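You operate a simulated robot arm through the tools that you are given. There is no shell and no other tool. Be economical: measure what you need, move in short steps, check, and stop when the job is done.

You run a simulated robot arm. Do the job below in one go: nothing can be reset, and whatever is moved stays where it is left.

## Task
Power up board 2, light the wall lamp and start the air unit.
Fine: main switch, breaker, wall lamp and socket 6 on, start pressed; socket 7 stays off; leave the two padlocks under board 2 and the main switch of board 1 alone.

Only the result counts: the job must be done as asked and must still hold three seconds after the hand-in. Knocking over, shifting, dropping, spilling or breaking anything else fails it.

## Robot
A 6-joint arm with a two-finger parallel gripper on a trunk, on a base that drives. Base frame: it is fixed to the floor where the robot stands at the start and does not move with it; the origin is under the middle of the robot, x ahead of it, y to its left, z up. Lengths are in m, angles in degrees, forces in N, time in s.
With the tool pointing down near the work surface it reaches from about 0.2 to 0.44 m from the robot's upright axis, wherever it stands. Its first joint turns from -166.0 to 166.0 degrees. Places, roughly: black breaker switch [0.5, -0.1, 1]; glass door of the air unit [0.6, -0.5, 0.3]; number one main switch [-6.9, -4.3, 1.4]; number seven socket [0.5, -0.1, 0.9]; number six socket [0.5, 0.1, 0.9]; number two main switch [0.4, 0, 1.4]; start button of the air unit [0.7, -0.3, 1.3]; wall lamp [0.6, 0, 1.7]; wall lamp switch [0.5, 0, 1.2]. Payload 1.57 kg.
Tool frame: the origin (TCP) lies between the finger pads and is the grasp point; the fingertips stand 0.03 m ahead of it; z points along the fingers, y is the line along which they close. The gripper opens to 0.11 m. The fingers are 0.024 m wide and 0.012 m thick; the gripper's body (0.048 by 0.112 m) begins 0.078 m behind the TCP.
Orientation is that of the tool frame in the base frame, as [roll, pitch, yaw] about the fixed x, y, z axes, in that order (R = Rz(yaw) Ry(pitch) Rx(roll)). With the fingers straight down and closing along the base's y, the tool's x points along the base's -x, its y along +y and its z along -z.

## Interface
- The arm moves only by the tool play_rows. Its arguments are lists of equal length, an entry for each row: "linear": the shift along the base's x, y, z in m, a list of three; "rotation": the turn, a rotation vector about the base's x, y, z in degrees, a list of three; "fingers": the gripper command, from -1 (shut) to 1 (fully open), values between in proportion. In form: {"linear": [[dx, dy, dz], ...], "rotation": [[ax, ay, az], ...], "fingers": [fingers, ...]}. A call has 1 to 8 rows; each row is the pose to reach, as a shift and turn from the pose commanded when the call began. Each row takes 0.2 s and may step no farther than 0.05 m and 8.6 degrees from the row before; otherwise, or with a gripper value out of range, the whole call is refused. Where a pose cannot be reached the arm comes as near as it can. A force on the tool above 40 N (or 10 N above the force at the start of the call, whichever is more), or a blocked arm, ends the call early, and 0.2 s more pass. Each finger travels about 0.108 m/s and halts on what it meets, pressing with about 25 N; the grip force reading is that of the motor and also rises with nothing between the fingers. The clock runs only during rows and for 0.2 s after the last one: add rows that repeat a pose to give the fingers time. The reply holds the time, the measured pose of the TCP, the force on the tool along the base axes, the opening and the grip force, in the units named above and with some noise, with the torque about the TCP (base axes, N m) and any sound that the robot's microphone picked up, and new pictures: "show" is both (left out), scene, wrist or none.
- Cameras (640 x 400 px; columns grow to the right, rows downward): "scene" is now at [0.0626, 0.1191, 1.8455]; the picture's right is [-0.24, -0.97, 0.00], its down [-0.62, 0.15, -0.77] and it looks along [0.75, -0.18, -0.63] (base axes); focal length 267 px, centre (320, 200). "wrist" rides on the gripper at [0.07, 0.016, -0.141] in the tool frame; the picture's right is [-0.23, 0.97, 0.00], its down [-0.85, -0.20, -0.48] and it looks along [-0.47, -0.11, 0.88] (tool axes); focal length 222 px, centre (320, 200). There is no depth. A picture from a camera that has moved, and an enlarged one, comes with that camera's place and axes in the base frame and with its lens.
- move_column(by): slides the trunk up (or, below 0, down) by that many m; the arm and the scene camera ride with it, the base frame stays. It gives what a move gives, with no picture.
- steer(legs): drives the robot by 1 to 6 legs, each [ahead, left, turn to the left] in m, m and degrees, along the robot's own axes; the way and the turn of a leg run together, so that a leg with both is an arc; at most 1.5 m and 180 degrees a leg. The arm and the cameras ride along, it lands a little off, and it stops where it bumps. It gives what a move gives, and a new picture of the scene camera.
- head_to(pan, tilt): turns the head with the scene camera to pan (to the left, within 120 degrees either way) and tilt (down, from -29 to 69), counted from straight ahead of the robot. It gives what a move gives, and a new picture of the scene camera.
- enlarge(camera, box): a new picture of the part [left, top, right, bottom] of that camera's present view, enlarged. It takes no simulated time.
- sign_off(): hands the job in; it is judged then, once.

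Work in short steps. Places have to be worked out from the pictures, the camera data and where the tool is seen: move nearer, look again, correct. Check each grasp and each placing, and mend what went wrong. You have 120 turns and 260 pictures in all, those below and enlarged ones among them. Open the gripper and draw the arm clear of the work before you hand the job in, unless the task says otherwise; then end with one line.

The tools are called by a JSON object that holds its "op" and its "data". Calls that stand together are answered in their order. play_rows: Moves the arm, as the interface text tells. Its arguments: {"type":"object","properties":{"linear":{"type":"array","items":{"type":"array","items":{"type":"number"}}},"rotation":{"type":"array","items":{"type":"array","items":{"type":"number"}}},"fingers":{"type":"array","items":{"type":"number"}},"show":{"type":"string","enum":["both","scene","wrist","none"]}},"required":["linear","rotation","fingers"]} The other tools are called the same way: move_column (by) slides the trunk up or down; steer (legs) drives the base; head_to (pan, tilt) turns the head that bears the scene camera; enlarge (camera, box) takes an enlarged picture of a part of a camera's view; sign_off () hands the job in.

At the start:

```text
clock: 0.0
eef_pos: [0.3721, -0.1403, 1.6176]
ee_rot: [180.0, 0.1, 180.0]
ft_force: [0.6, -0.1, -0.3]
ft_torque: [-0.01, 0.0, 0.02]
grip_width: 0.11
grip_force: 0.0
trunk travel left (down, up): [-0.425, 0.165]
robot x, y, heading: [-0.0012, -0.0019, 0.0]
head pan, tilt: [-13.6, 39.3]
```

scene: 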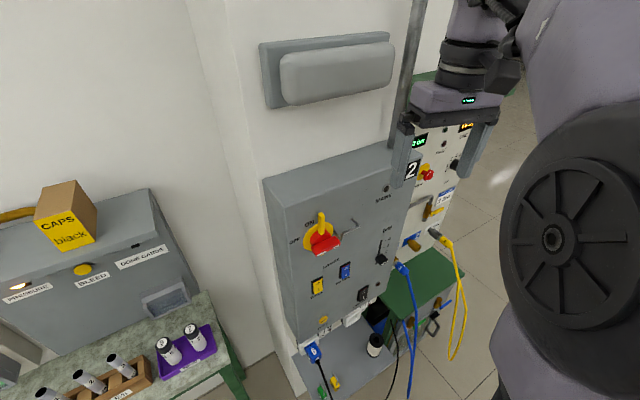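
wrist: 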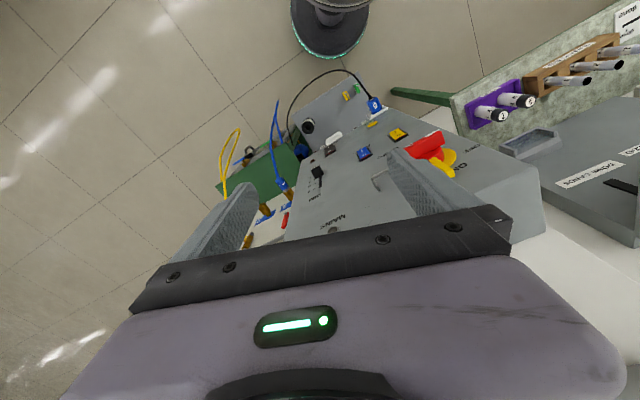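

I'll look closer at board 2 and the air unit behind it.

{"op": "enlarge", "data": {"camera": "scene", "box": [260, 160, 420, 340]}}

{"op": "enlarge", "data": {"camera": "scene", "box": [360, 100, 520, 280]}}

{"op": "enlarge", "data": {"camera": "scene", "box": [280, 280, 480, 400]}}

{"op": "enlarge", "data": {"camera": "wrist", "box": [200, 60, 520, 260]}}

```text
2.22 times, centred on (340, 250) of scene
camera zoom: at [0.0626, 0.1191, 1.8455], right [-0.24, -0.97, 0.0], down [-0.62, 0.15, -0.77], along [0.75, -0.18, -0.63], focal length 592 px, centre (276, 89)
```

zoom: 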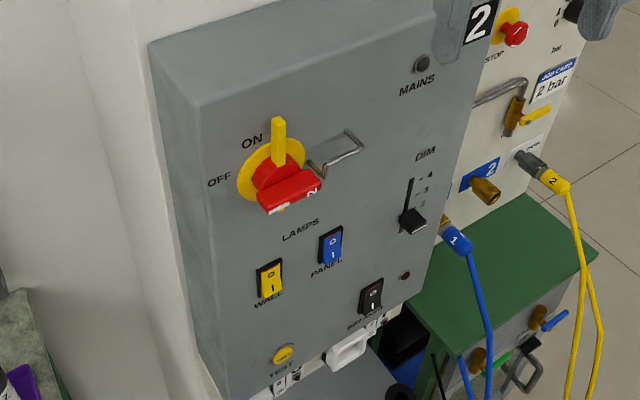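

```text
2.22 times, centred on (440, 190) of scene
camera zoom: at [0.0626, 0.1191, 1.8455], right [-0.24, -0.97, 0.0], down [-0.62, 0.15, -0.77], along [0.75, -0.18, -0.63], focal length 592 px, centre (53, 222)
```

zoom: 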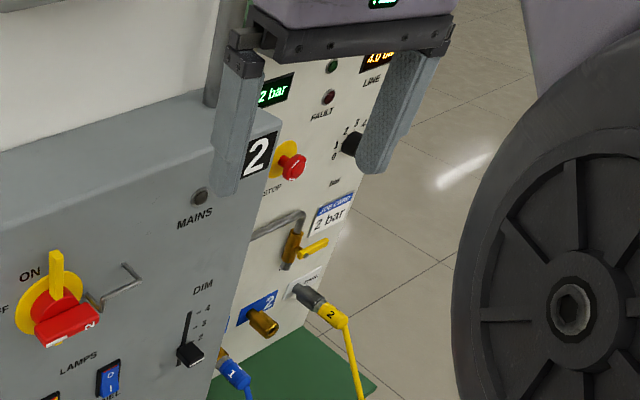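

```text
3.20 times, centred on (380, 340) of scene
camera zoom: at [0.0626, 0.1191, 1.8455], right [-0.24, -0.97, 0.0], down [-0.62, 0.15, -0.77], along [0.75, -0.18, -0.63], focal length 853 px, centre (128, -248)
```

zoom: 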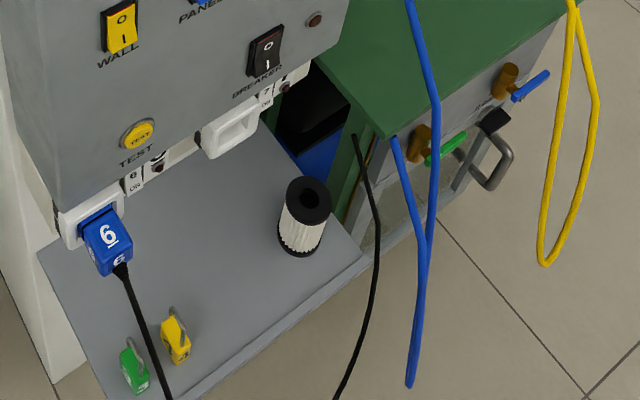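

```text
2.00 times, centred on (360, 160) of wrist
camera zoom: at [0.303, -0.1244, 1.7593], right [0.23, 0.97, 0.0], down [0.85, -0.2, 0.48], along [0.47, -0.11, -0.88], focal length 444 px, centre (240, 280)
```

zoom: 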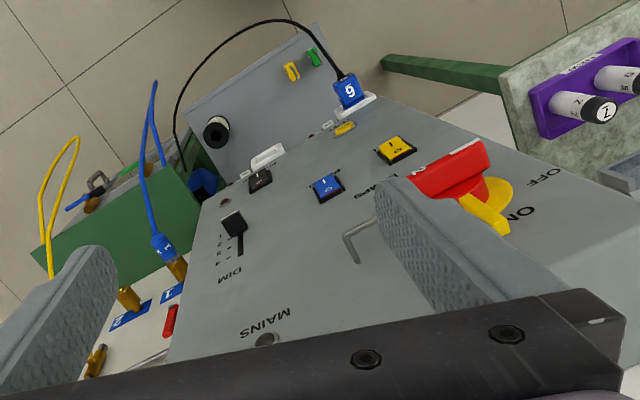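

I'll back off to see the whole front: board, shelf, and air unit.

{"op": "steer", "data": {"legs": [[-0.5, 0, 0]]}}

{"op": "head_to", "data": {"pan": 0, "tilt": 30}}

```text
clock: 2.9
eef_pos: [-0.1266, -0.1413, 1.6177]
ee_rot: [-179.9, -0.1, 179.7]
ft_force: [-0.7, 0.0, 0.3]
ft_torque: [0.03, 0.01, 0.0]
grip_width: 0.1099
grip_force: 0.0
trunk travel left (down, up): [-0.425, 0.165]
robot x, y, heading: [-0.498, -0.002, -0.2]
head pan, tilt: [-13.6, 39.3]
camera scene: at [-0.4347, 0.1198, 1.8455], right [-0.24, -0.97, 0.0], down [-0.61, 0.15, -0.77], along [0.75, -0.19, -0.63], focal length 267 px, centre (320, 200)
```

scene: 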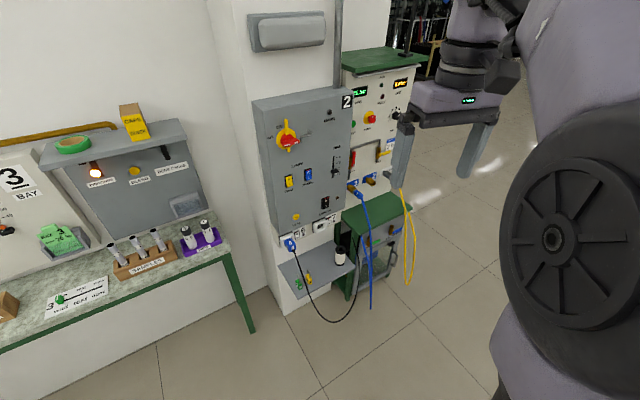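

```text
clock: 3.7
eef_pos: [-0.1255, -0.1417, 1.6178]
ee_rot: [179.9, 0.0, 179.8]
ft_force: [0.0, 0.0, 0.5]
ft_torque: [-0.02, 0.01, -0.02]
grip_width: 0.1101
grip_force: 0.0
trunk travel left (down, up): [-0.425, 0.165]
robot x, y, heading: [-0.4971, 0.0035, -0.2]
head pan, tilt: [0.0, 30.0]
camera scene: at [-0.4266, 0.1399, 1.8598], right [0.0, -1.0, 0.0], down [-0.5, 0.0, -0.87], along [0.87, 0.0, -0.5], focal length 267 px, centre (320, 200)
```

scene: 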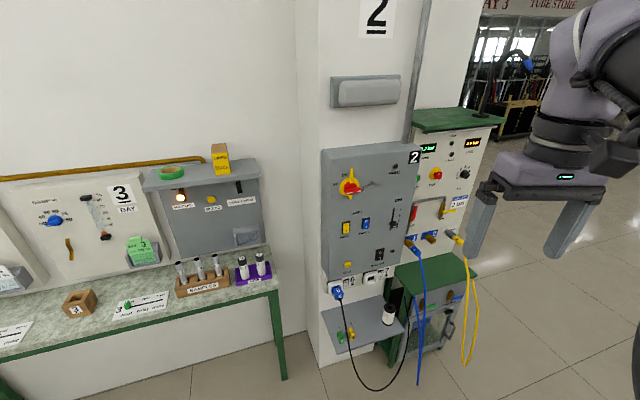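

{"op": "enlarge", "data": {"camera": "scene", "box": [310, 140, 430, 290]}}

{"op": "enlarge", "data": {"camera": "scene", "box": [400, 110, 500, 260]}}

{"op": "enlarge", "data": {"camera": "scene", "box": [310, 250, 490, 390]}}

```text
2.67 times, centred on (370, 215) of scene
camera zoom: at [-0.4266, 0.1399, 1.8598], right [0.0, -1.0, 0.0], down [-0.5, 0.0, -0.87], along [0.87, 0.0, -0.5], focal length 711 px, centre (187, 160)
```

zoom: 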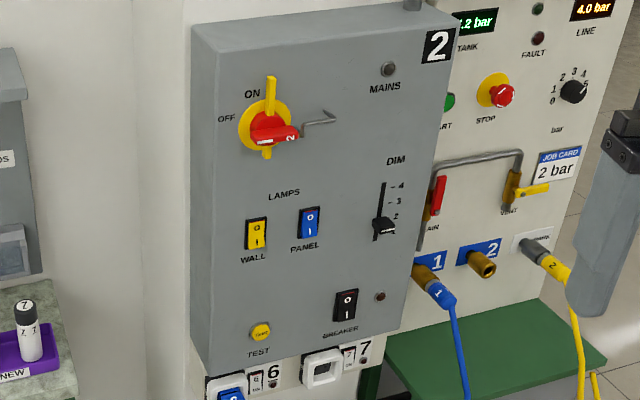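

```text
2.67 times, centred on (450, 185) of scene
camera zoom: at [-0.4266, 0.1399, 1.8598], right [0.0, -1.0, 0.0], down [-0.5, 0.0, -0.87], along [0.87, 0.0, -0.5], focal length 711 px, centre (-27, 240)
```

zoom: 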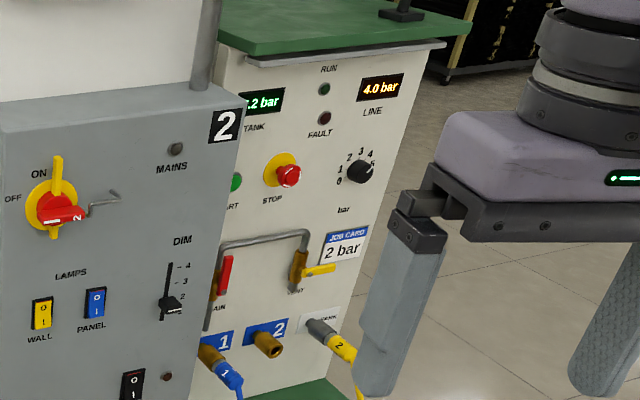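

```text
2.86 times, centred on (400, 320) of scene
camera zoom: at [-0.4266, 0.1399, 1.8598], right [0.0, -1.0, 0.0], down [-0.5, 0.0, -0.87], along [0.87, 0.0, -0.5], focal length 762 px, centre (91, -143)
```

zoom: 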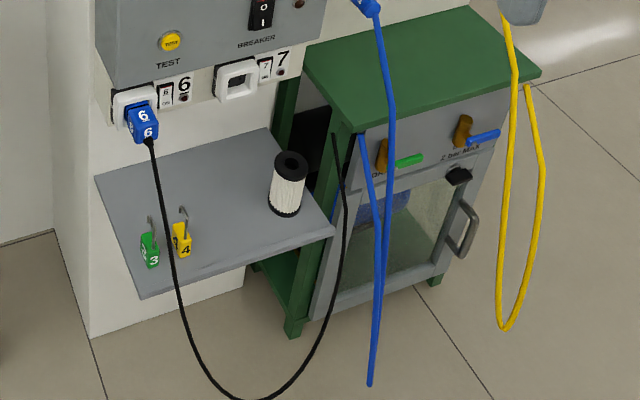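

The main switch, yellow WALL rocker, black BREAKER and the small rockers beside sockets 6/7 are visible; the panel is around x≈0.46. I'll turn the tool to point forward while here in free space.

{"op": "play_rows", "data": {"linear": [[0.01, 0.01, -0.02], [0.02, 0.02, -0.04], [0.03, 0.03, -0.06], [0.04, 0.04, -0.08], [0.05, 0.05, -0.1], [0.06, 0.06, -0.12], [0.07, 0.07, -0.14], [0.08, 0.08, -0.16]], "rotation": [[0, -8.5, 0], [0, -17, 0], [0, -25.5, 0], [0, -34, 0], [0, -42.5, 0], [0, -51, 0], [0, -59.5, 0], [0, -68, 0]], "fingers": [0.5, 0, -0.5, -1, -1, -1, -1, -1], "show": "none"}}

{"op": "play_rows", "data": {"linear": [[0.02, 0, 0], [0.04, 0, 0], [0.05, 0, 0]], "rotation": [[0, -7.5, 0], [0, -15, 0], [0, -22, 0]], "fingers": [-1, -1, -1], "show": "both"}}

```text
clock: 5.5
eef_pos: [-0.0249, -0.0662, 1.4685]
ee_rot: [179.4, 67.7, 179.3]
ft_force: [0.5, -1.4, 1.0]
ft_torque: [0.0, 0.02, 0.06]
grip_width: 0.0
grip_force: 21.4
out of reach, approached as far as the arm can: row 8
trunk travel left (down, up): [-0.425, 0.165]
robot x, y, heading: [-0.4938, 0.003, 0.1]
head pan, tilt: [0.0, 30.0]
```

```text
clock: 6.3
eef_pos: [-0.0232, -0.0988, 1.5543]
ee_rot: [141.9, 87.8, 143.0]
ft_force: [-0.5, 0.1, 1.2]
ft_torque: [-0.03, -0.02, -0.03]
grip_width: 0.0
grip_force: 21.6
out of reach, approached as far as the arm can: row 1, 2, 3
trunk travel left (down, up): [-0.425, 0.165]
robot x, y, heading: [-0.4947, 0.0032, -0.2]
head pan, tilt: [0.0, 30.0]
camera scene: at [-0.4262, 0.1398, 1.8598], right [0.0, -1.0, 0.0], down [-0.5, 0.0, -0.87], along [0.87, 0.0, -0.5], focal length 267 px, centre (320, 200)
camera wrist: at [-0.1665, -0.0825, 1.4899], right [-0.01, 0.97, 0.25], down [-0.45, -0.23, 0.86], along [0.89, -0.1, 0.44], focal length 222 px, centre (320, 200)
```

scene: 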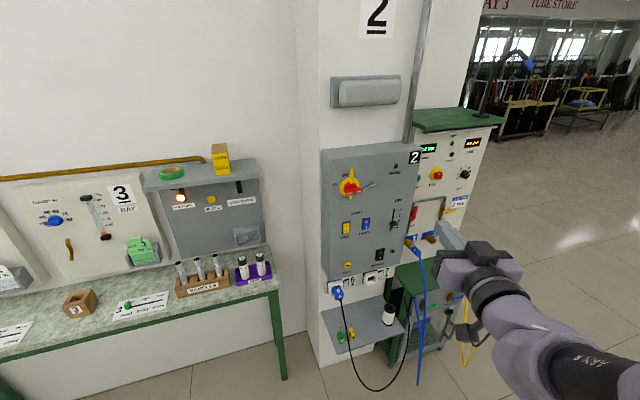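
wrist: 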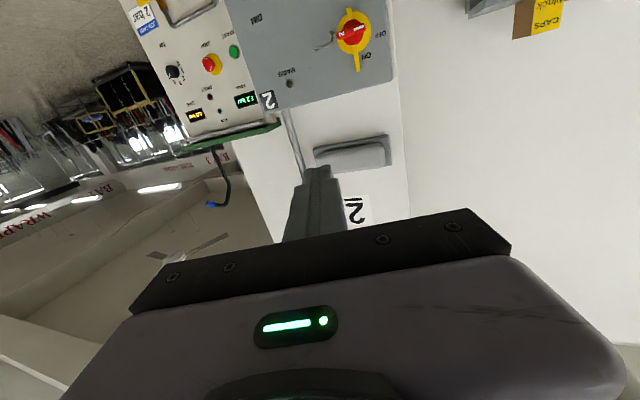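

The pose was beyond reach at this height; I'll command it lower and nearer.

{"op": "play_rows", "data": {"linear": [[-0.03, 0.0, -0.03], [-0.06, 0.0, -0.06], [-0.09, 0, -0.09], [-0.1, 0, -0.1]], "rotation": [[0, 0, 0], [0, 0, 0], [0, 0, 0], [0, 0, 0]], "fingers": [-1, -1, -1, -1], "show": "both"}}

```text
clock: 7.3
eef_pos: [-0.0414, -0.1359, 1.5543]
ee_rot: [123.0, 89.7, 123.1]
ft_force: [0.3, 0.2, 0.4]
ft_torque: [0.0, -0.02, 0.0]
grip_width: 0.0001
grip_force: 21.4
out of reach, approached as far as the arm can: row 1, 2, 3, 4
trunk travel left (down, up): [-0.425, 0.165]
robot x, y, heading: [-0.4951, -0.0017, -0.4]
head pan, tilt: [0.0, 30.0]
camera scene: at [-0.4266, 0.14, 1.8598], right [0.0, -1.0, 0.0], down [-0.5, 0.0, -0.87], along [0.87, 0.0, -0.5], focal length 267 px, centre (320, 200)
camera wrist: at [-0.1819, -0.1198, 1.4858], right [0.0, 0.97, 0.23], down [-0.47, -0.21, 0.86], along [0.88, -0.11, 0.46], focal length 222 px, centre (320, 200)
```

scene: 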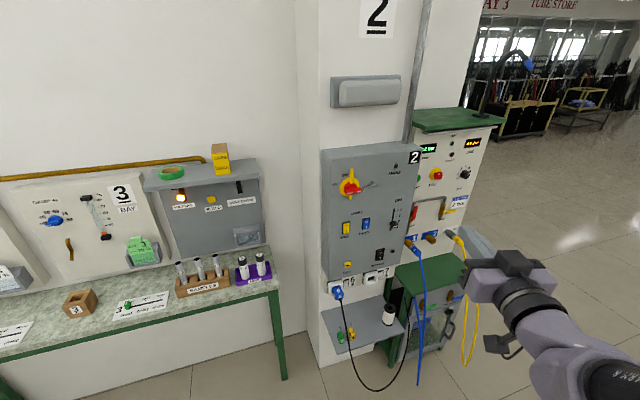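
wrist: 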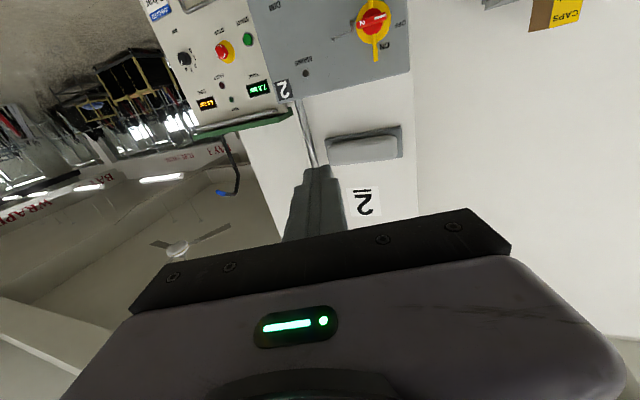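

The measured pose stays farther out than commanded, so the wrist is likely too near the trunk. I'll command it farther out instead.

{"op": "play_rows", "data": {"linear": [[0.05, 0.0, 0.02], [0.1, 0.0, 0.04], [0.15, 0, 0.06], [0.2, 0, 0.08], [0.22, 0, 0.08]], "rotation": [[0, 0, 0], [0, 0, 0], [0, 0, 0], [0, 0, 0], [0, 0, 0]], "fingers": [-1, -1, -1, -1, -1], "show": "scene"}}

```text
refused: row 1 steps farther than a row can; nothing moved
```

{"op": "play_rows", "data": {"linear": [[0.04, 0.0, 0.02], [0.08, 0.0, 0.04], [0.12, 0, 0.06], [0.16, 0, 0.08], [0.2, 0, 0.08], [0.22, 0, 0.08]], "rotation": [[0, 0, 0], [0, 0, 0], [0, 0, 0], [0, 0, 0], [0, 0, 0], [0, 0, 0]], "fingers": [-1, -1, -1, -1, -1, -1], "show": "scene"}}

```text
clock: 8.7
eef_pos: [0.1788, -0.1396, 1.6331]
ee_rot: [99.3, 89.7, 99.3]
ft_force: [-0.6, -0.2, 0.4]
ft_torque: [0.0, 0.0, 0.0]
grip_width: 0.0002
grip_force: 21.2
trunk travel left (down, up): [-0.425, 0.165]
robot x, y, heading: [-0.4944, 0.0012, -0.4]
head pan, tilt: [0.0, 30.0]
camera scene: at [-0.4267, 0.14, 1.8598], right [0.0, -1.0, 0.0], down [-0.5, 0.0, -0.87], along [0.87, 0.0, -0.5], focal length 267 px, centre (320, 200)
```

scene: 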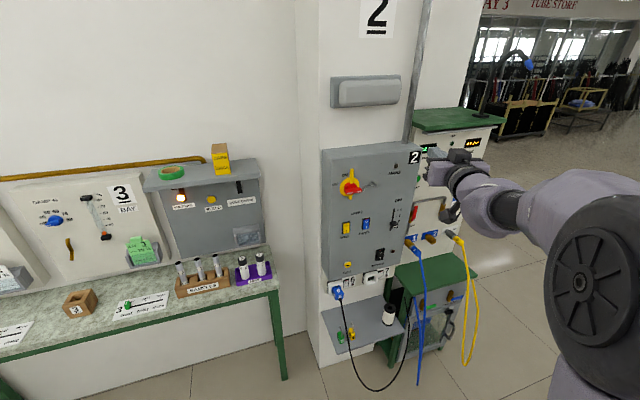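

The tool is now horizontal and forward. I'll zoom on the main switch and the hook.

{"op": "enlarge", "data": {"camera": "scene", "box": [330, 160, 394, 208]}}

{"op": "move_column", "data": {"by": -0.3}}

{"op": "head_to", "data": {"pan": -8, "tilt": 20}}

```text
8.33 times, centred on (362, 184) of scene
camera zoom: at [-0.4267, 0.14, 1.8598], right [0.0, -1.0, 0.0], down [-0.5, 0.0, -0.87], along [0.87, 0.0, -0.5], focal length 2222 px, centre (-30, 333)
```

zoom: 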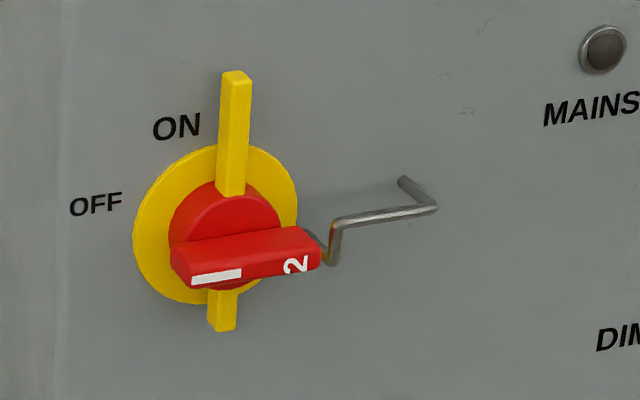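

```text
clock: 11.7
eef_pos: [0.1786, -0.1395, 1.3335]
ee_rot: [88.6, 89.8, 88.5]
ft_force: [-0.9, 0.2, 0.4]
ft_torque: [-0.01, 0.03, 0.01]
grip_width: 0.0001
grip_force: 20.7
trunk travel left (down, up): [-0.125, 0.465]
robot x, y, heading: [-0.4983, -0.0025, -0.3]
head pan, tilt: [0.0, 30.0]
```

```text
clock: 12.4
eef_pos: [0.1777, -0.1402, 1.3337]
ee_rot: [90.1, 89.8, 90.0]
ft_force: [0.4, 0.2, -0.6]
ft_torque: [0.03, 0.02, -0.04]
grip_width: 0.0
grip_force: 21.5
trunk travel left (down, up): [-0.125, 0.465]
robot x, y, heading: [-0.494, 0.0036, -0.1]
head pan, tilt: [-8.0, 20.0]
camera scene: at [-0.4252, 0.127, 1.5758], right [-0.14, -0.99, 0.0], down [-0.34, 0.05, -0.94], along [0.93, -0.13, -0.34], focal length 267 px, centre (320, 200)
```

scene: 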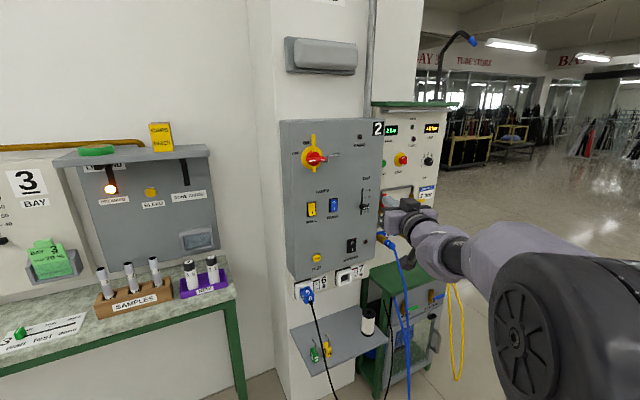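

{"op": "enlarge", "data": {"camera": "scene", "box": [286, 130, 350, 178]}}

{"op": "play_rows", "data": {"linear": [[0, 0.04, -0.02], [0, 0.08, -0.04], [0, 0.12, -0.06], [0, 0.15, -0.06]], "rotation": [[0, 0, 0], [0, 0, 0], [0, 0, 0], [0, 0, 0]], "fingers": [-1, -1, -1, -1], "show": "wrist"}}

```text
8.33 times, centred on (318, 154) of scene
camera zoom: at [-0.4252, 0.127, 1.5758], right [-0.14, -0.99, 0.0], down [-0.34, 0.05, -0.94], along [0.93, -0.13, -0.34], focal length 2222 px, centre (337, 583)
```

zoom: 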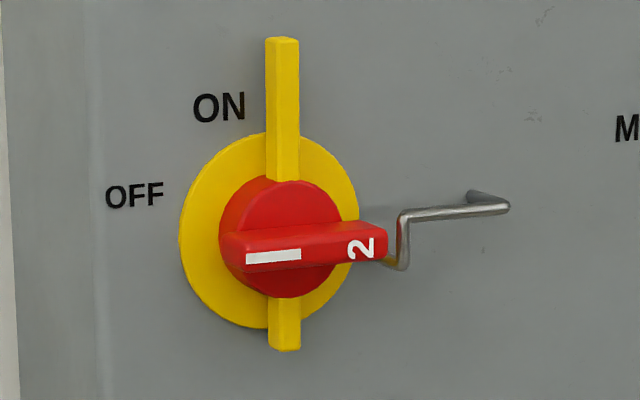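

```text
clock: 13.4
eef_pos: [0.1872, -0.0573, 1.3128]
ee_rot: [135.7, 88.7, 137.3]
ft_force: [0.2, 0.5, -0.2]
ft_torque: [-0.03, 0.0, 0.01]
grip_width: 0.0
grip_force: 21.8
out of reach, approached as far as the arm can: row 2, 3, 4
trunk travel left (down, up): [-0.125, 0.465]
robot x, y, heading: [-0.4959, -0.0001, -0.1]
head pan, tilt: [-8.0, 20.0]
camera wrist: at [0.0442, -0.042, 1.2462], right [-0.02, 0.97, 0.24], down [-0.46, -0.22, 0.86], along [0.89, -0.09, 0.45], focal length 222 px, centre (320, 200)
```

wrist: 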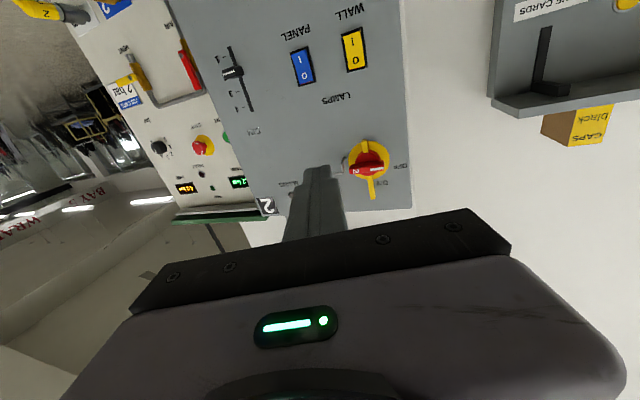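

{"op": "enlarge", "data": {"camera": "wrist", "box": [320, 125, 416, 215]}}

{"op": "play_rows", "data": {"linear": [[0.03, 0.03, 0.0], [0.06, 0.06, 0.0], [0.08, 0.08, 0.0]], "rotation": [[0, 0, 0], [0, 0, 0], [0, 0, 0]], "fingers": [-1, -1, -1], "show": "wrist"}}

```text
4.44 times, centred on (368, 170) of wrist
camera zoom: at [0.0442, -0.042, 1.2462], right [-0.02, 0.97, 0.24], down [-0.46, -0.22, 0.86], along [0.89, -0.09, 0.45], focal length 987 px, centre (107, 333)
```

zoom: 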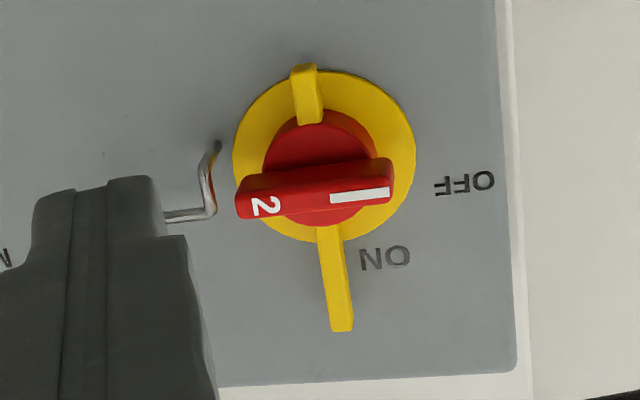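

```text
clock: 14.2
eef_pos: [0.2902, -0.0006, 1.3413]
ee_rot: [140.9, 87.7, 142.8]
ft_force: [2.0, 1.4, -1.0]
ft_torque: [0.0, 0.0, -0.06]
grip_width: 0.0
grip_force: 20.8
out of reach, approached as far as the arm can: row 1, 2, 3
trunk travel left (down, up): [-0.125, 0.465]
robot x, y, heading: [-0.4962, 0.001, -0.5]
head pan, tilt: [-8.0, 20.0]
camera wrist: at [0.148, 0.0134, 1.2781], right [-0.02, 0.97, 0.25], down [-0.44, -0.24, 0.86], along [0.9, -0.09, 0.43], focal length 222 px, centre (320, 200)
```

wrist: 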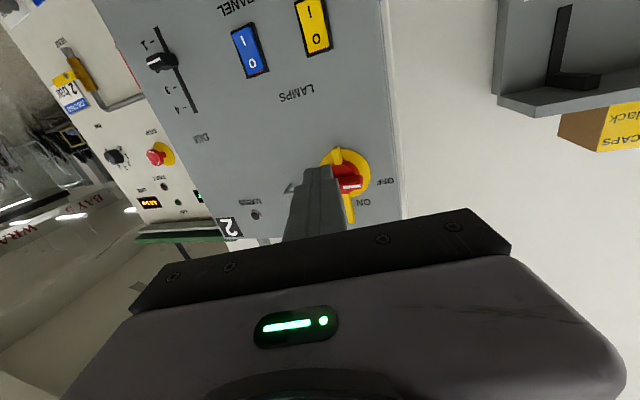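

I'll shift sideways so the fingers don't cover the switch, then zoom with the wrist camera.

{"op": "play_rows", "data": {"linear": [[0, -0.03, 0.0], [0, -0.06, 0.0], [0, -0.08, 0.0], [0, -0.08, 0.0]], "rotation": [[0, 0, 0], [0, 0, 0], [0, 0, 0], [0, 0, 0]], "fingers": [-1, -1, -1, -1], "show": "wrist"}}

{"op": "enlarge", "data": {"camera": "wrist", "box": [300, 110, 420, 220]}}

```text
clock: 15.2
eef_pos: [0.2866, -0.0836, 1.3427]
ee_rot: [88.5, 89.8, 88.5]
ft_force: [0.4, 0.6, -0.7]
ft_torque: [-0.03, -0.03, 0.0]
grip_width: 0.0
grip_force: 20.8
trunk travel left (down, up): [-0.125, 0.465]
robot x, y, heading: [-0.4976, 0.0031, -0.2]
head pan, tilt: [-8.0, 20.0]
camera wrist: at [0.1465, -0.0673, 1.2739], right [0.0, 0.97, 0.23], down [-0.48, -0.2, 0.85], along [0.88, -0.11, 0.47], focal length 222 px, centre (320, 200)
```

wrist: 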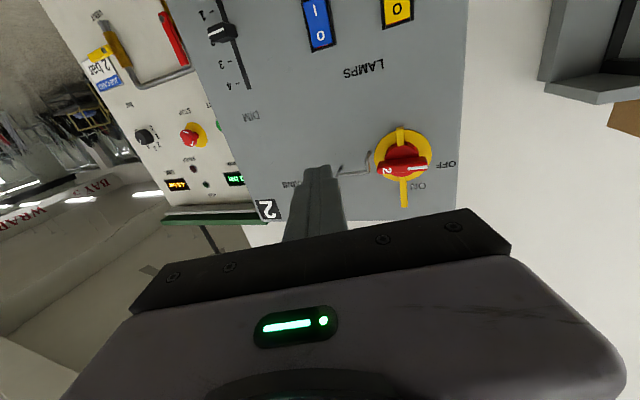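

```text
3.64 times, centred on (360, 165) of wrist
camera zoom: at [0.1465, -0.0673, 1.2739], right [0.0, 0.97, 0.23], down [-0.48, -0.2, 0.85], along [0.88, -0.11, 0.47], focal length 808 px, centre (174, 327)
```

zoom: 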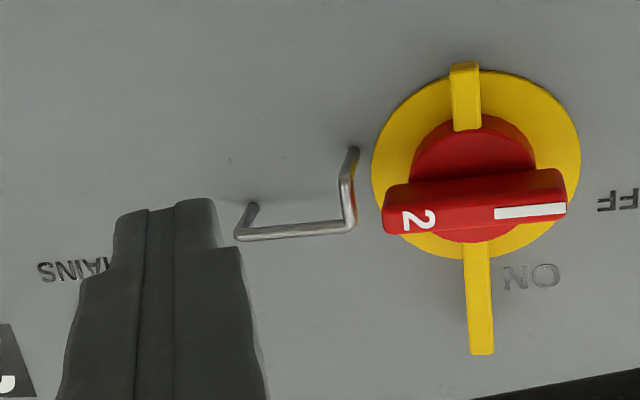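

The handle front centre triangulates to about (0.427, 0.020, 1.403), panel at x≈0.459; the wire hook sits clear to the right. I'll retract and roll the gripper −90° about x so it closes vertically over the bar.

{"op": "play_rows", "data": {"linear": [[-0.02, 0, 0.01], [-0.04, 0, 0.02], [-0.06, 0, 0.03], [-0.08, 0, 0.04], [-0.09, 0, 0.05], [-0.09, 0, 0.06], [-0.09, 0, 0.06], [-0.09, 0, 0.06]], "rotation": [[-8, 0, 0], [-16, 0, 0], [-24, 0, 0], [-32, 0, 0], [-40, 0, 0], [-48, 0, 0], [-56, 0, 0], [-64, 0, 0]], "fingers": [-1, -0.8, -0.6, -0.4, -0.4, -0.4, -0.4, -0.4], "show": "none"}}

{"op": "play_rows", "data": {"linear": [[0, 0, 0.0], [0, 0, 0], [0, 0, 0.0], [0, 0, 0.0]], "rotation": [[-8, 0, 0], [-16, 0, 0], [-24, 0, 0], [-26, 0, 0]], "fingers": [-0.4, -0.4, -0.4, -0.4], "show": "both"}}

```text
clock: 17.0
eef_pos: [0.218, -0.0943, 1.451]
ee_rot: [-92.0, 26.4, -90.5]
ft_force: [0.1, -0.2, -0.6]
ft_torque: [-0.02, -0.02, -0.01]
grip_width: 0.0329
grip_force: 0.0
out of reach, approached as far as the arm can: row 3, 4, 5, 6, 7, 8
trunk travel left (down, up): [-0.125, 0.465]
robot x, y, heading: [-0.4971, -0.0006, -0.1]
head pan, tilt: [-8.0, 20.0]
```

```text
clock: 18.0
eef_pos: [0.2319, -0.0904, 1.482]
ee_rot: [-91.0, 0.3, -90.2]
ft_force: [-0.2, -0.5, 0.2]
ft_torque: [0.01, 0.04, -0.02]
grip_width: 0.0331
grip_force: 0.0
out of reach, approached as far as the arm can: row 1, 2, 3, 4
trunk travel left (down, up): [-0.125, 0.465]
robot x, y, heading: [-0.4996, 0.0037, -0.1]
head pan, tilt: [-8.0, 20.0]
camera scene: at [-0.4254, 0.127, 1.5759], right [-0.14, -0.99, 0.0], down [-0.34, 0.05, -0.94], along [0.93, -0.13, -0.34], focal length 267 px, centre (320, 200)
camera wrist: at [0.0899, -0.1603, 1.4678], right [-0.02, 0.23, -0.97], down [-0.47, 0.86, 0.21], along [0.88, 0.46, 0.1], focal length 222 px, centre (320, 200)
```

scene: 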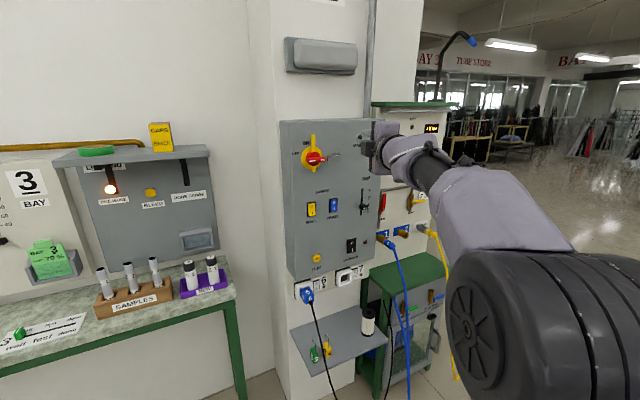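
wrist: 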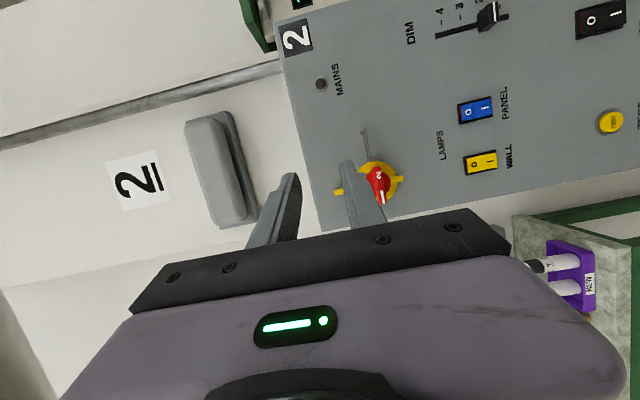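

The gripper now closes vertically; this orientation needs height relative to the trunk, so I'll lower the trunk 0.12 and drive forward 0.1.

{"op": "move_column", "data": {"by": -0.12}}

{"op": "steer", "data": {"legs": [[0.1, 0.0, 0]]}}

{"op": "play_rows", "data": {"linear": [[0.0, 0.035, 0.01], [0, 0.07, 0.02], [0, 0.1, 0.035], [0, 0.11, 0.04], [0, 0.11, 0.04]], "rotation": [[0, 0, 0], [0, 0, 0], [0, 0, 0], [0, 0, 0], [0, 0, 0]], "fingers": [-0.4, -0.4, -0.4, -0.4, -0.4], "show": "both"}}

```text
clock: 19.5
eef_pos: [0.2307, -0.0909, 1.362]
ee_rot: [-91.1, 0.4, -90.2]
ft_force: [-0.2, 1.5, 0.1]
ft_torque: [-0.03, -0.01, -0.01]
grip_width: 0.0333
grip_force: 0.0
trunk travel left (down, up): [-0.005, 0.585]
robot x, y, heading: [-0.4977, 0.0036, 0.2]
head pan, tilt: [-8.0, 20.0]
```

```text
clock: 20.7
eef_pos: [0.3316, -0.091, 1.3613]
ee_rot: [-91.1, 0.3, -90.1]
ft_force: [-0.3, 1.1, -0.3]
ft_torque: [0.0, -0.03, 0.01]
grip_width: 0.0329
grip_force: 0.0
trunk travel left (down, up): [-0.005, 0.585]
robot x, y, heading: [-0.4018, 0.0007, -0.4]
head pan, tilt: [-8.0, 20.0]
camera scene: at [-0.3247, 0.1266, 1.4558], right [-0.14, -0.99, 0.0], down [-0.34, 0.05, -0.94], along [0.93, -0.13, -0.34], focal length 267 px, centre (320, 200)
```

scene: 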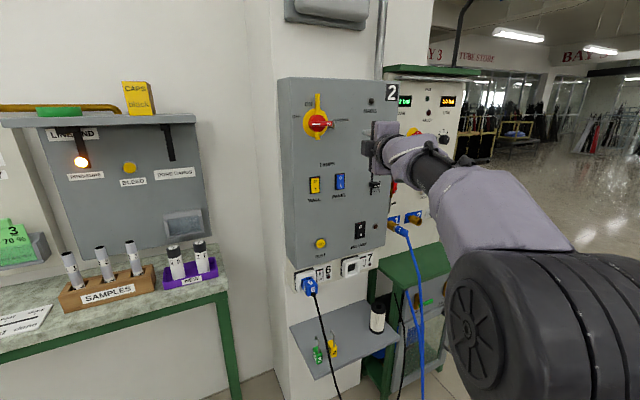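

```text
clock: 21.9
eef_pos: [0.3331, 0.019, 1.4024]
ee_rot: [-91.0, 0.4, -90.1]
ft_force: [0.0, -0.2, 0.3]
ft_torque: [-0.01, 0.0, 0.01]
grip_width: 0.0329
grip_force: 0.1
trunk travel left (down, up): [-0.005, 0.585]
robot x, y, heading: [-0.4011, -0.0043, -0.2]
head pan, tilt: [-8.0, 20.0]
camera scene: at [-0.3252, 0.1266, 1.4559], right [-0.14, -0.99, 0.0], down [-0.34, 0.05, -0.94], along [0.93, -0.13, -0.34], focal length 267 px, centre (320, 200)
camera wrist: at [0.192, -0.0501, 1.3886], right [-0.02, 0.23, -0.97], down [-0.47, 0.85, 0.21], along [0.88, 0.46, 0.1], focal length 222 px, centre (320, 200)
```

scene: 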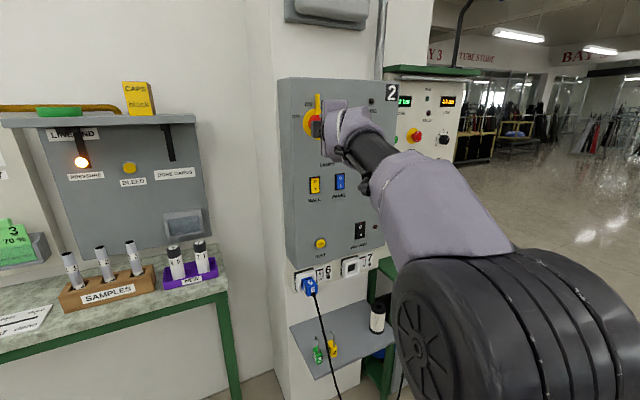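
wrist: 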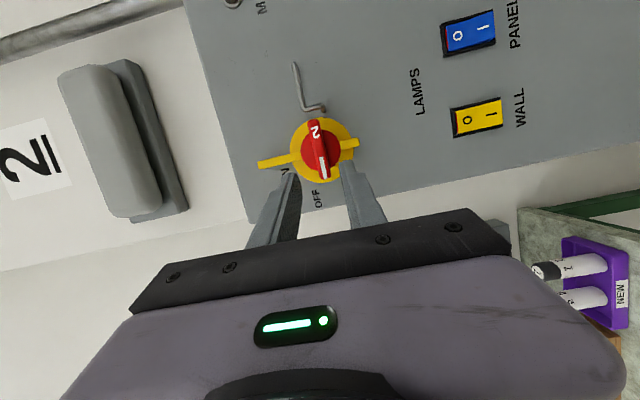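

Position reached as commanded. A closer look before closing in.

{"op": "enlarge", "data": {"camera": "wrist", "box": [240, 90, 400, 230]}}

{"op": "enlarge", "data": {"camera": "scene", "box": [280, 80, 360, 150]}}

```text
2.86 times, centred on (320, 160) of wrist
camera zoom: at [0.192, -0.0501, 1.3886], right [-0.02, 0.23, -0.97], down [-0.47, 0.85, 0.21], along [0.88, 0.46, 0.1], focal length 635 px, centre (320, 314)
```

zoom: 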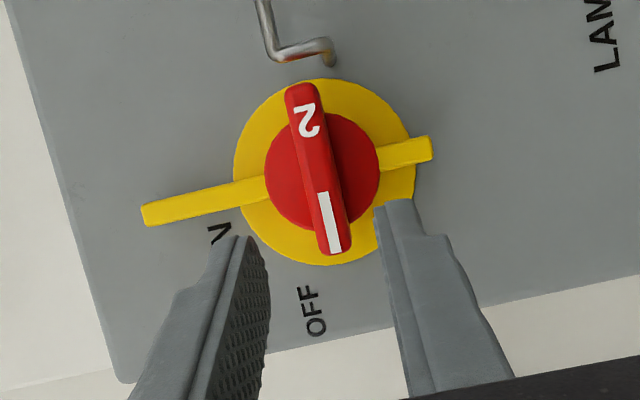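

```text
5.71 times, centred on (320, 115) of scene
camera zoom: at [-0.3252, 0.1266, 1.4559], right [-0.14, -0.99, 0.0], down [-0.34, 0.05, -0.94], along [0.93, -0.13, -0.34], focal length 1523 px, centre (320, 686)
```

zoom: 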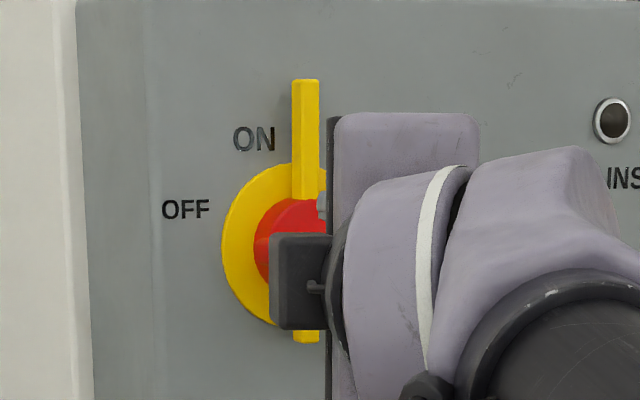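

Fingers straddle the handle's height well. Advancing straight until the fingertips flank the bar.

{"op": "play_rows", "data": {"linear": [[0.03, 0, 0], [0.06, 0, 0], [0.07, 0, 0], [0.078, 0, 0]], "rotation": [[0, 0, 0], [0, 0, 0], [0, 0, 0], [0, 0, 0]], "fingers": [-0.4, -0.4, -0.4, -0.4], "show": "wrist"}}

{"op": "enlarge", "data": {"camera": "wrist", "box": [240, 60, 400, 260]}}

```text
clock: 22.9
eef_pos: [0.4111, 0.0188, 1.4008]
ee_rot: [-91.0, 0.3, -90.1]
ft_force: [0.1, -0.4, -0.3]
ft_torque: [-0.01, 0.05, 0.03]
grip_width: 0.0331
grip_force: 0.0
trunk travel left (down, up): [-0.005, 0.585]
robot x, y, heading: [-0.3977, -0.0025, -0.0]
head pan, tilt: [-8.0, 20.0]
camera wrist: at [0.2691, -0.0506, 1.3874], right [-0.02, 0.23, -0.97], down [-0.47, 0.85, 0.21], along [0.88, 0.46, 0.1], focal length 222 px, centre (320, 200)
```

wrist: 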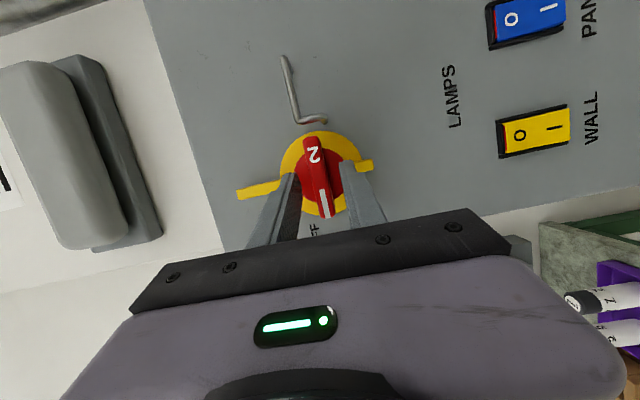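

```text
2.00 times, centred on (320, 160) of wrist
camera zoom: at [0.2691, -0.0506, 1.3874], right [-0.02, 0.23, -0.97], down [-0.47, 0.85, 0.21], along [0.88, 0.46, 0.1], focal length 444 px, centre (320, 280)
```

zoom: 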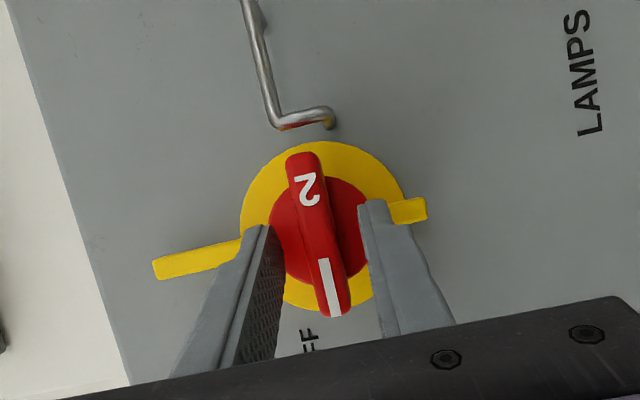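

Fingers flank the bar. Closing.

{"op": "play_rows", "data": {"linear": [[0, 0, 0], [0, 0, 0], [0, 0, 0]], "rotation": [[0, 0, 0], [0, 0, 0], [0, 0, 0]], "fingers": [-0.7, -1, -1], "show": "wrist"}}

```text
clock: 23.7
eef_pos: [0.4096, 0.0186, 1.4002]
ee_rot: [-91.1, 0.4, -90.1]
ft_force: [-2.5, 0.0, -8.0]
ft_torque: [0.25, -0.45, 0.13]
grip_width: 0.0132
grip_force: 30.5
trunk travel left (down, up): [-0.005, 0.585]
robot x, y, heading: [-0.3968, 0.0007, 0.1]
head pan, tilt: [-8.0, 20.0]
camera wrist: at [0.2693, -0.0505, 1.387], right [-0.02, 0.23, -0.97], down [-0.47, 0.85, 0.21], along [0.88, 0.46, 0.09], focal length 222 px, centre (320, 200)
```

wrist: 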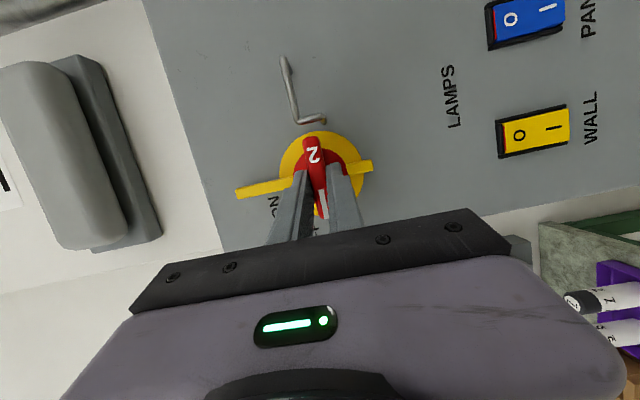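

Gripped (13 mm). Turning clockwise (+x) in small steps.

{"op": "play_rows", "data": {"linear": [[0, 0, -0.002], [0, 0, -0.002], [0, 0, -0.002], [0, 0, -0.002]], "rotation": [[6, 0, 0], [12, 0, 0], [18, 0, 0], [24, 0, 0]], "fingers": [-1, -1, -1, -1], "show": "wrist"}}

```text
clock: 24.7
eef_pos: [0.4104, 0.0181, 1.4007]
ee_rot: [-91.0, 24.4, -90.0]
ft_force: [11.9, -1.8, 16.8]
ft_torque: [-0.35, 0.55, -0.56]
grip_width: 0.0152
grip_force: 31.1
trunk travel left (down, up): [-0.005, 0.585]
robot x, y, heading: [-0.3974, 0.0031, -0.6]
head pan, tilt: [-8.0, 20.0]
camera wrist: at [0.2688, -0.0391, 1.36], right [-0.01, 0.61, -0.79], down [-0.47, 0.69, 0.54], along [0.88, 0.38, 0.28], focal length 222 px, centre (320, 200)
```

wrist: 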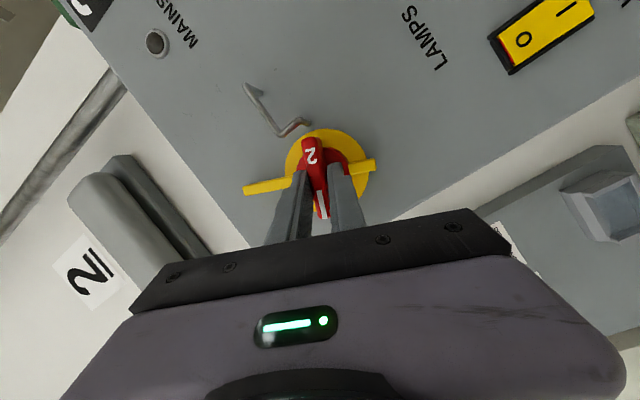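

Handle and yellow bar turn together with the gripper. Continuing with a slight z correction.

{"op": "play_rows", "data": {"linear": [[0, 0, 0.002], [0, 0, 0.003], [0, 0, 0.003], [0, 0, 0.003]], "rotation": [[6, 0, 0], [12, 0, 0], [18, 0, 0], [24, 0, 0]], "fingers": [-1, -1, -1, -1], "show": "both"}}

```text
clock: 25.7
eef_pos: [0.4095, 0.0166, 1.403]
ee_rot: [-91.3, 48.4, -90.3]
ft_force: [1.0, -6.5, 3.8]
ft_torque: [-0.36, 0.94, -0.31]
grip_width: 0.0171
grip_force: 32.4
trunk travel left (down, up): [-0.005, 0.585]
robot x, y, heading: [-0.3977, 0.0003, -0.3]
head pan, tilt: [-8.0, 20.0]
camera scene: at [-0.3253, 0.1254, 1.456], right [-0.14, -0.99, 0.0], down [-0.34, 0.05, -0.94], along [0.93, -0.13, -0.34], focal length 267 px, centre (320, 200)
camera wrist: at [0.2683, -0.0177, 1.3419], right [-0.02, 0.88, -0.47], down [-0.47, 0.41, 0.78], along [0.88, 0.24, 0.41], focal length 222 px, centre (320, 200)
```

scene: 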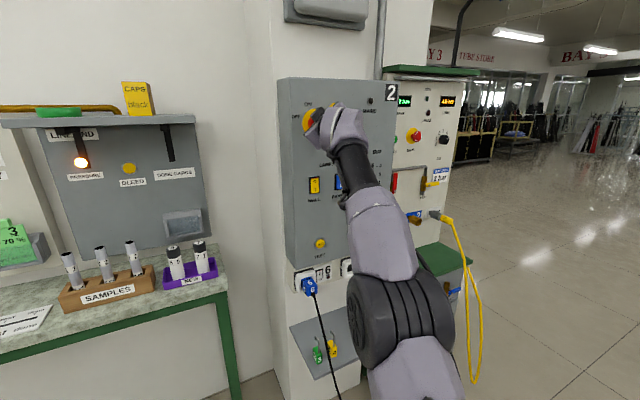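
wrist: 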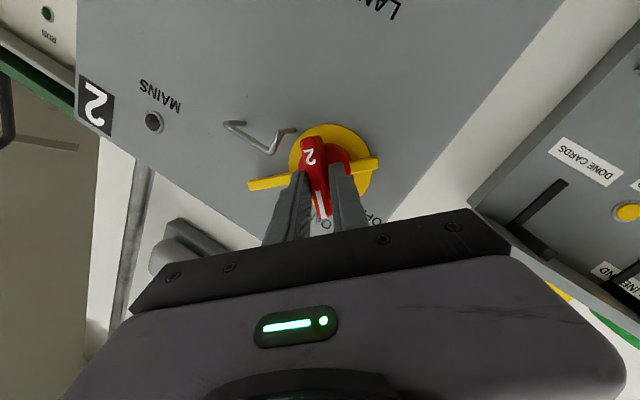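

{"op": "play_rows", "data": {"linear": [[0, 0.001, 0], [0, 0.001, 0], [0, 0.001, 0]], "rotation": [[6, 0, 0], [12, 0, 0], [18, 0, 0]], "fingers": [-1, -1, -1], "show": "wrist"}}

{"op": "enlarge", "data": {"camera": "wrist", "box": [140, 60, 400, 260]}}

```text
clock: 26.5
eef_pos: [0.4094, 0.017, 1.4042]
ee_rot: [-91.1, 66.5, -90.1]
ft_force: [4.6, -10.9, 10.3]
ft_torque: [-0.4, 0.81, -0.13]
grip_width: 0.0179
grip_force: 32.5
trunk travel left (down, up): [-0.005, 0.585]
robot x, y, heading: [-0.3974, 0.0037, -0.3]
head pan, tilt: [-8.0, 20.0]
camera wrist: at [0.2681, 0.0023, 1.3345], right [-0.02, 0.98, -0.18], down [-0.47, 0.15, 0.87], along [0.88, 0.1, 0.46], focal length 222 px, centre (320, 200)
```

wrist: 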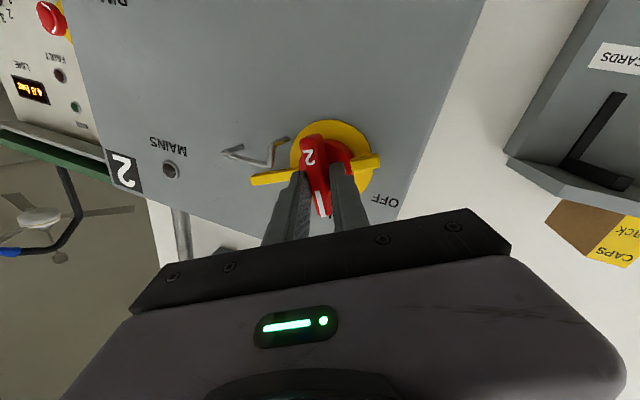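

```text
2.00 times, centred on (270, 160) of wrist
camera zoom: at [0.2681, 0.0023, 1.3345], right [-0.02, 0.98, -0.18], down [-0.47, 0.15, 0.87], along [0.88, 0.1, 0.46], focal length 444 px, centre (420, 280)
```

zoom: 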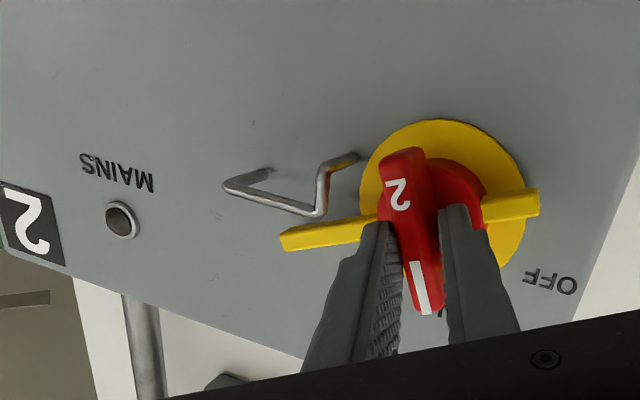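

Bar is nearing the wire; continuing in small steps, watching the force.

{"op": "play_rows", "data": {"linear": [[0, 0.001, -0.001], [0, 0.001, -0.001]], "rotation": [[5, 0, 0], [10, 0, 0]], "fingers": [-1, -1], "show": "wrist"}}

{"op": "enlarge", "data": {"camera": "wrist", "box": [140, 60, 400, 260]}}

```text
clock: 27.1
eef_pos: [0.4086, 0.0165, 1.4031]
ee_rot: [-91.1, 76.6, -90.1]
ft_force: [3.7, -16.6, 14.5]
ft_torque: [-0.42, 0.7, -0.05]
grip_width: 0.018
grip_force: 32.3
trunk travel left (down, up): [-0.005, 0.585]
robot x, y, heading: [-0.3976, -0.0001, -0.1]
head pan, tilt: [-8.0, 20.0]
camera wrist: at [0.2674, 0.0137, 1.3324], right [-0.02, 1.0, -0.01], down [-0.47, 0.0, 0.88], along [0.88, 0.02, 0.47], focal length 222 px, centre (320, 200)
```

wrist: 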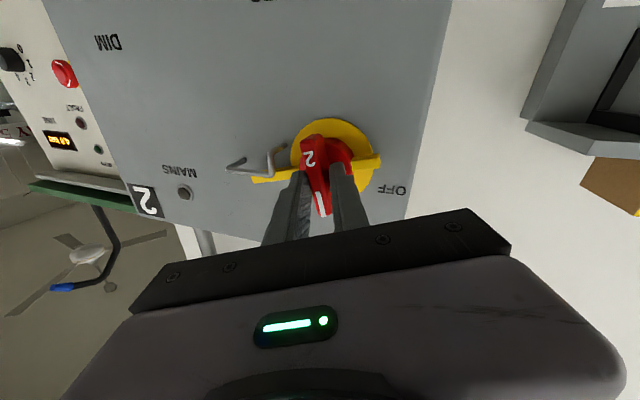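

```text
2.00 times, centred on (270, 160) of wrist
camera zoom: at [0.2674, 0.0137, 1.3324], right [-0.02, 1.0, -0.01], down [-0.47, 0.0, 0.88], along [0.88, 0.02, 0.47], focal length 444 px, centre (420, 280)
```

zoom: 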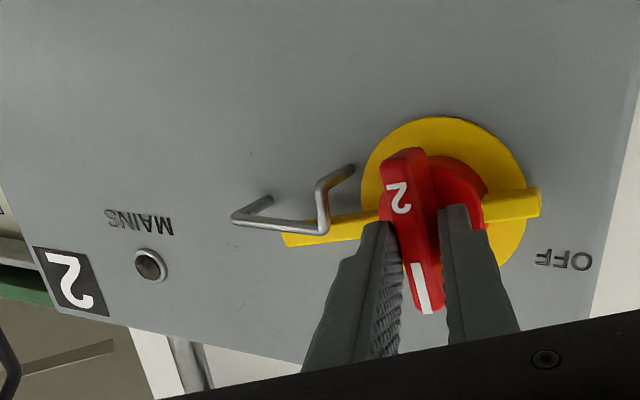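

{"op": "play_rows", "data": {"linear": [[0, 0.001, -0.001], [0, 0.002, -0.001], [0, 0.002, -0.001]], "rotation": [[5, 0, 0], [10, 0, 0], [14, 0, 0]], "fingers": [-1, -1, -1], "show": "wrist"}}

{"op": "enlarge", "data": {"camera": "wrist", "box": [140, 60, 400, 260]}}

```text
clock: 27.9
eef_pos: [0.407, 0.0148, 1.4005]
ee_rot: [93.0, 89.4, 93.9]
ft_force: [-1.2, -30.2, 11.5]
ft_torque: [-0.9, 0.36, -0.28]
grip_width: 0.0174
grip_force: 31.9
trunk travel left (down, up): [-0.005, 0.585]
robot x, y, heading: [-0.3977, 0.0011, -0.3]
head pan, tilt: [-8.0, 20.0]
camera wrist: at [0.2666, 0.0302, 1.3324], right [-0.02, 0.97, 0.24], down [-0.47, -0.22, 0.85], along [0.88, -0.1, 0.46], focal length 222 px, centre (320, 200)
```

wrist: 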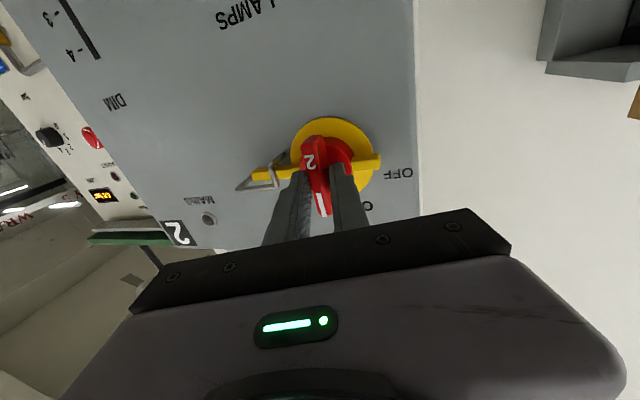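

```text
2.00 times, centred on (270, 160) of wrist
camera zoom: at [0.2666, 0.0302, 1.3324], right [-0.02, 0.97, 0.24], down [-0.47, -0.22, 0.85], along [0.88, -0.1, 0.46], focal length 444 px, centre (420, 280)
```

zoom: 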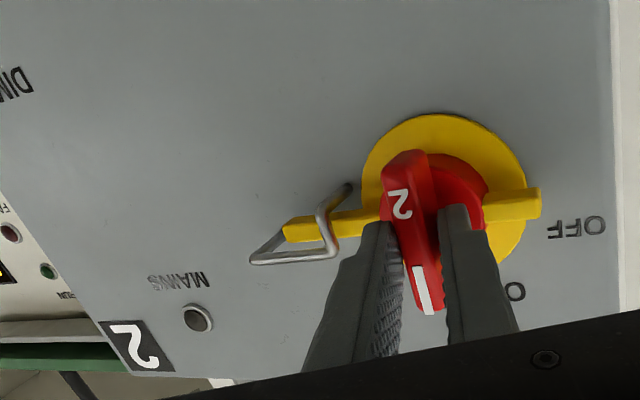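

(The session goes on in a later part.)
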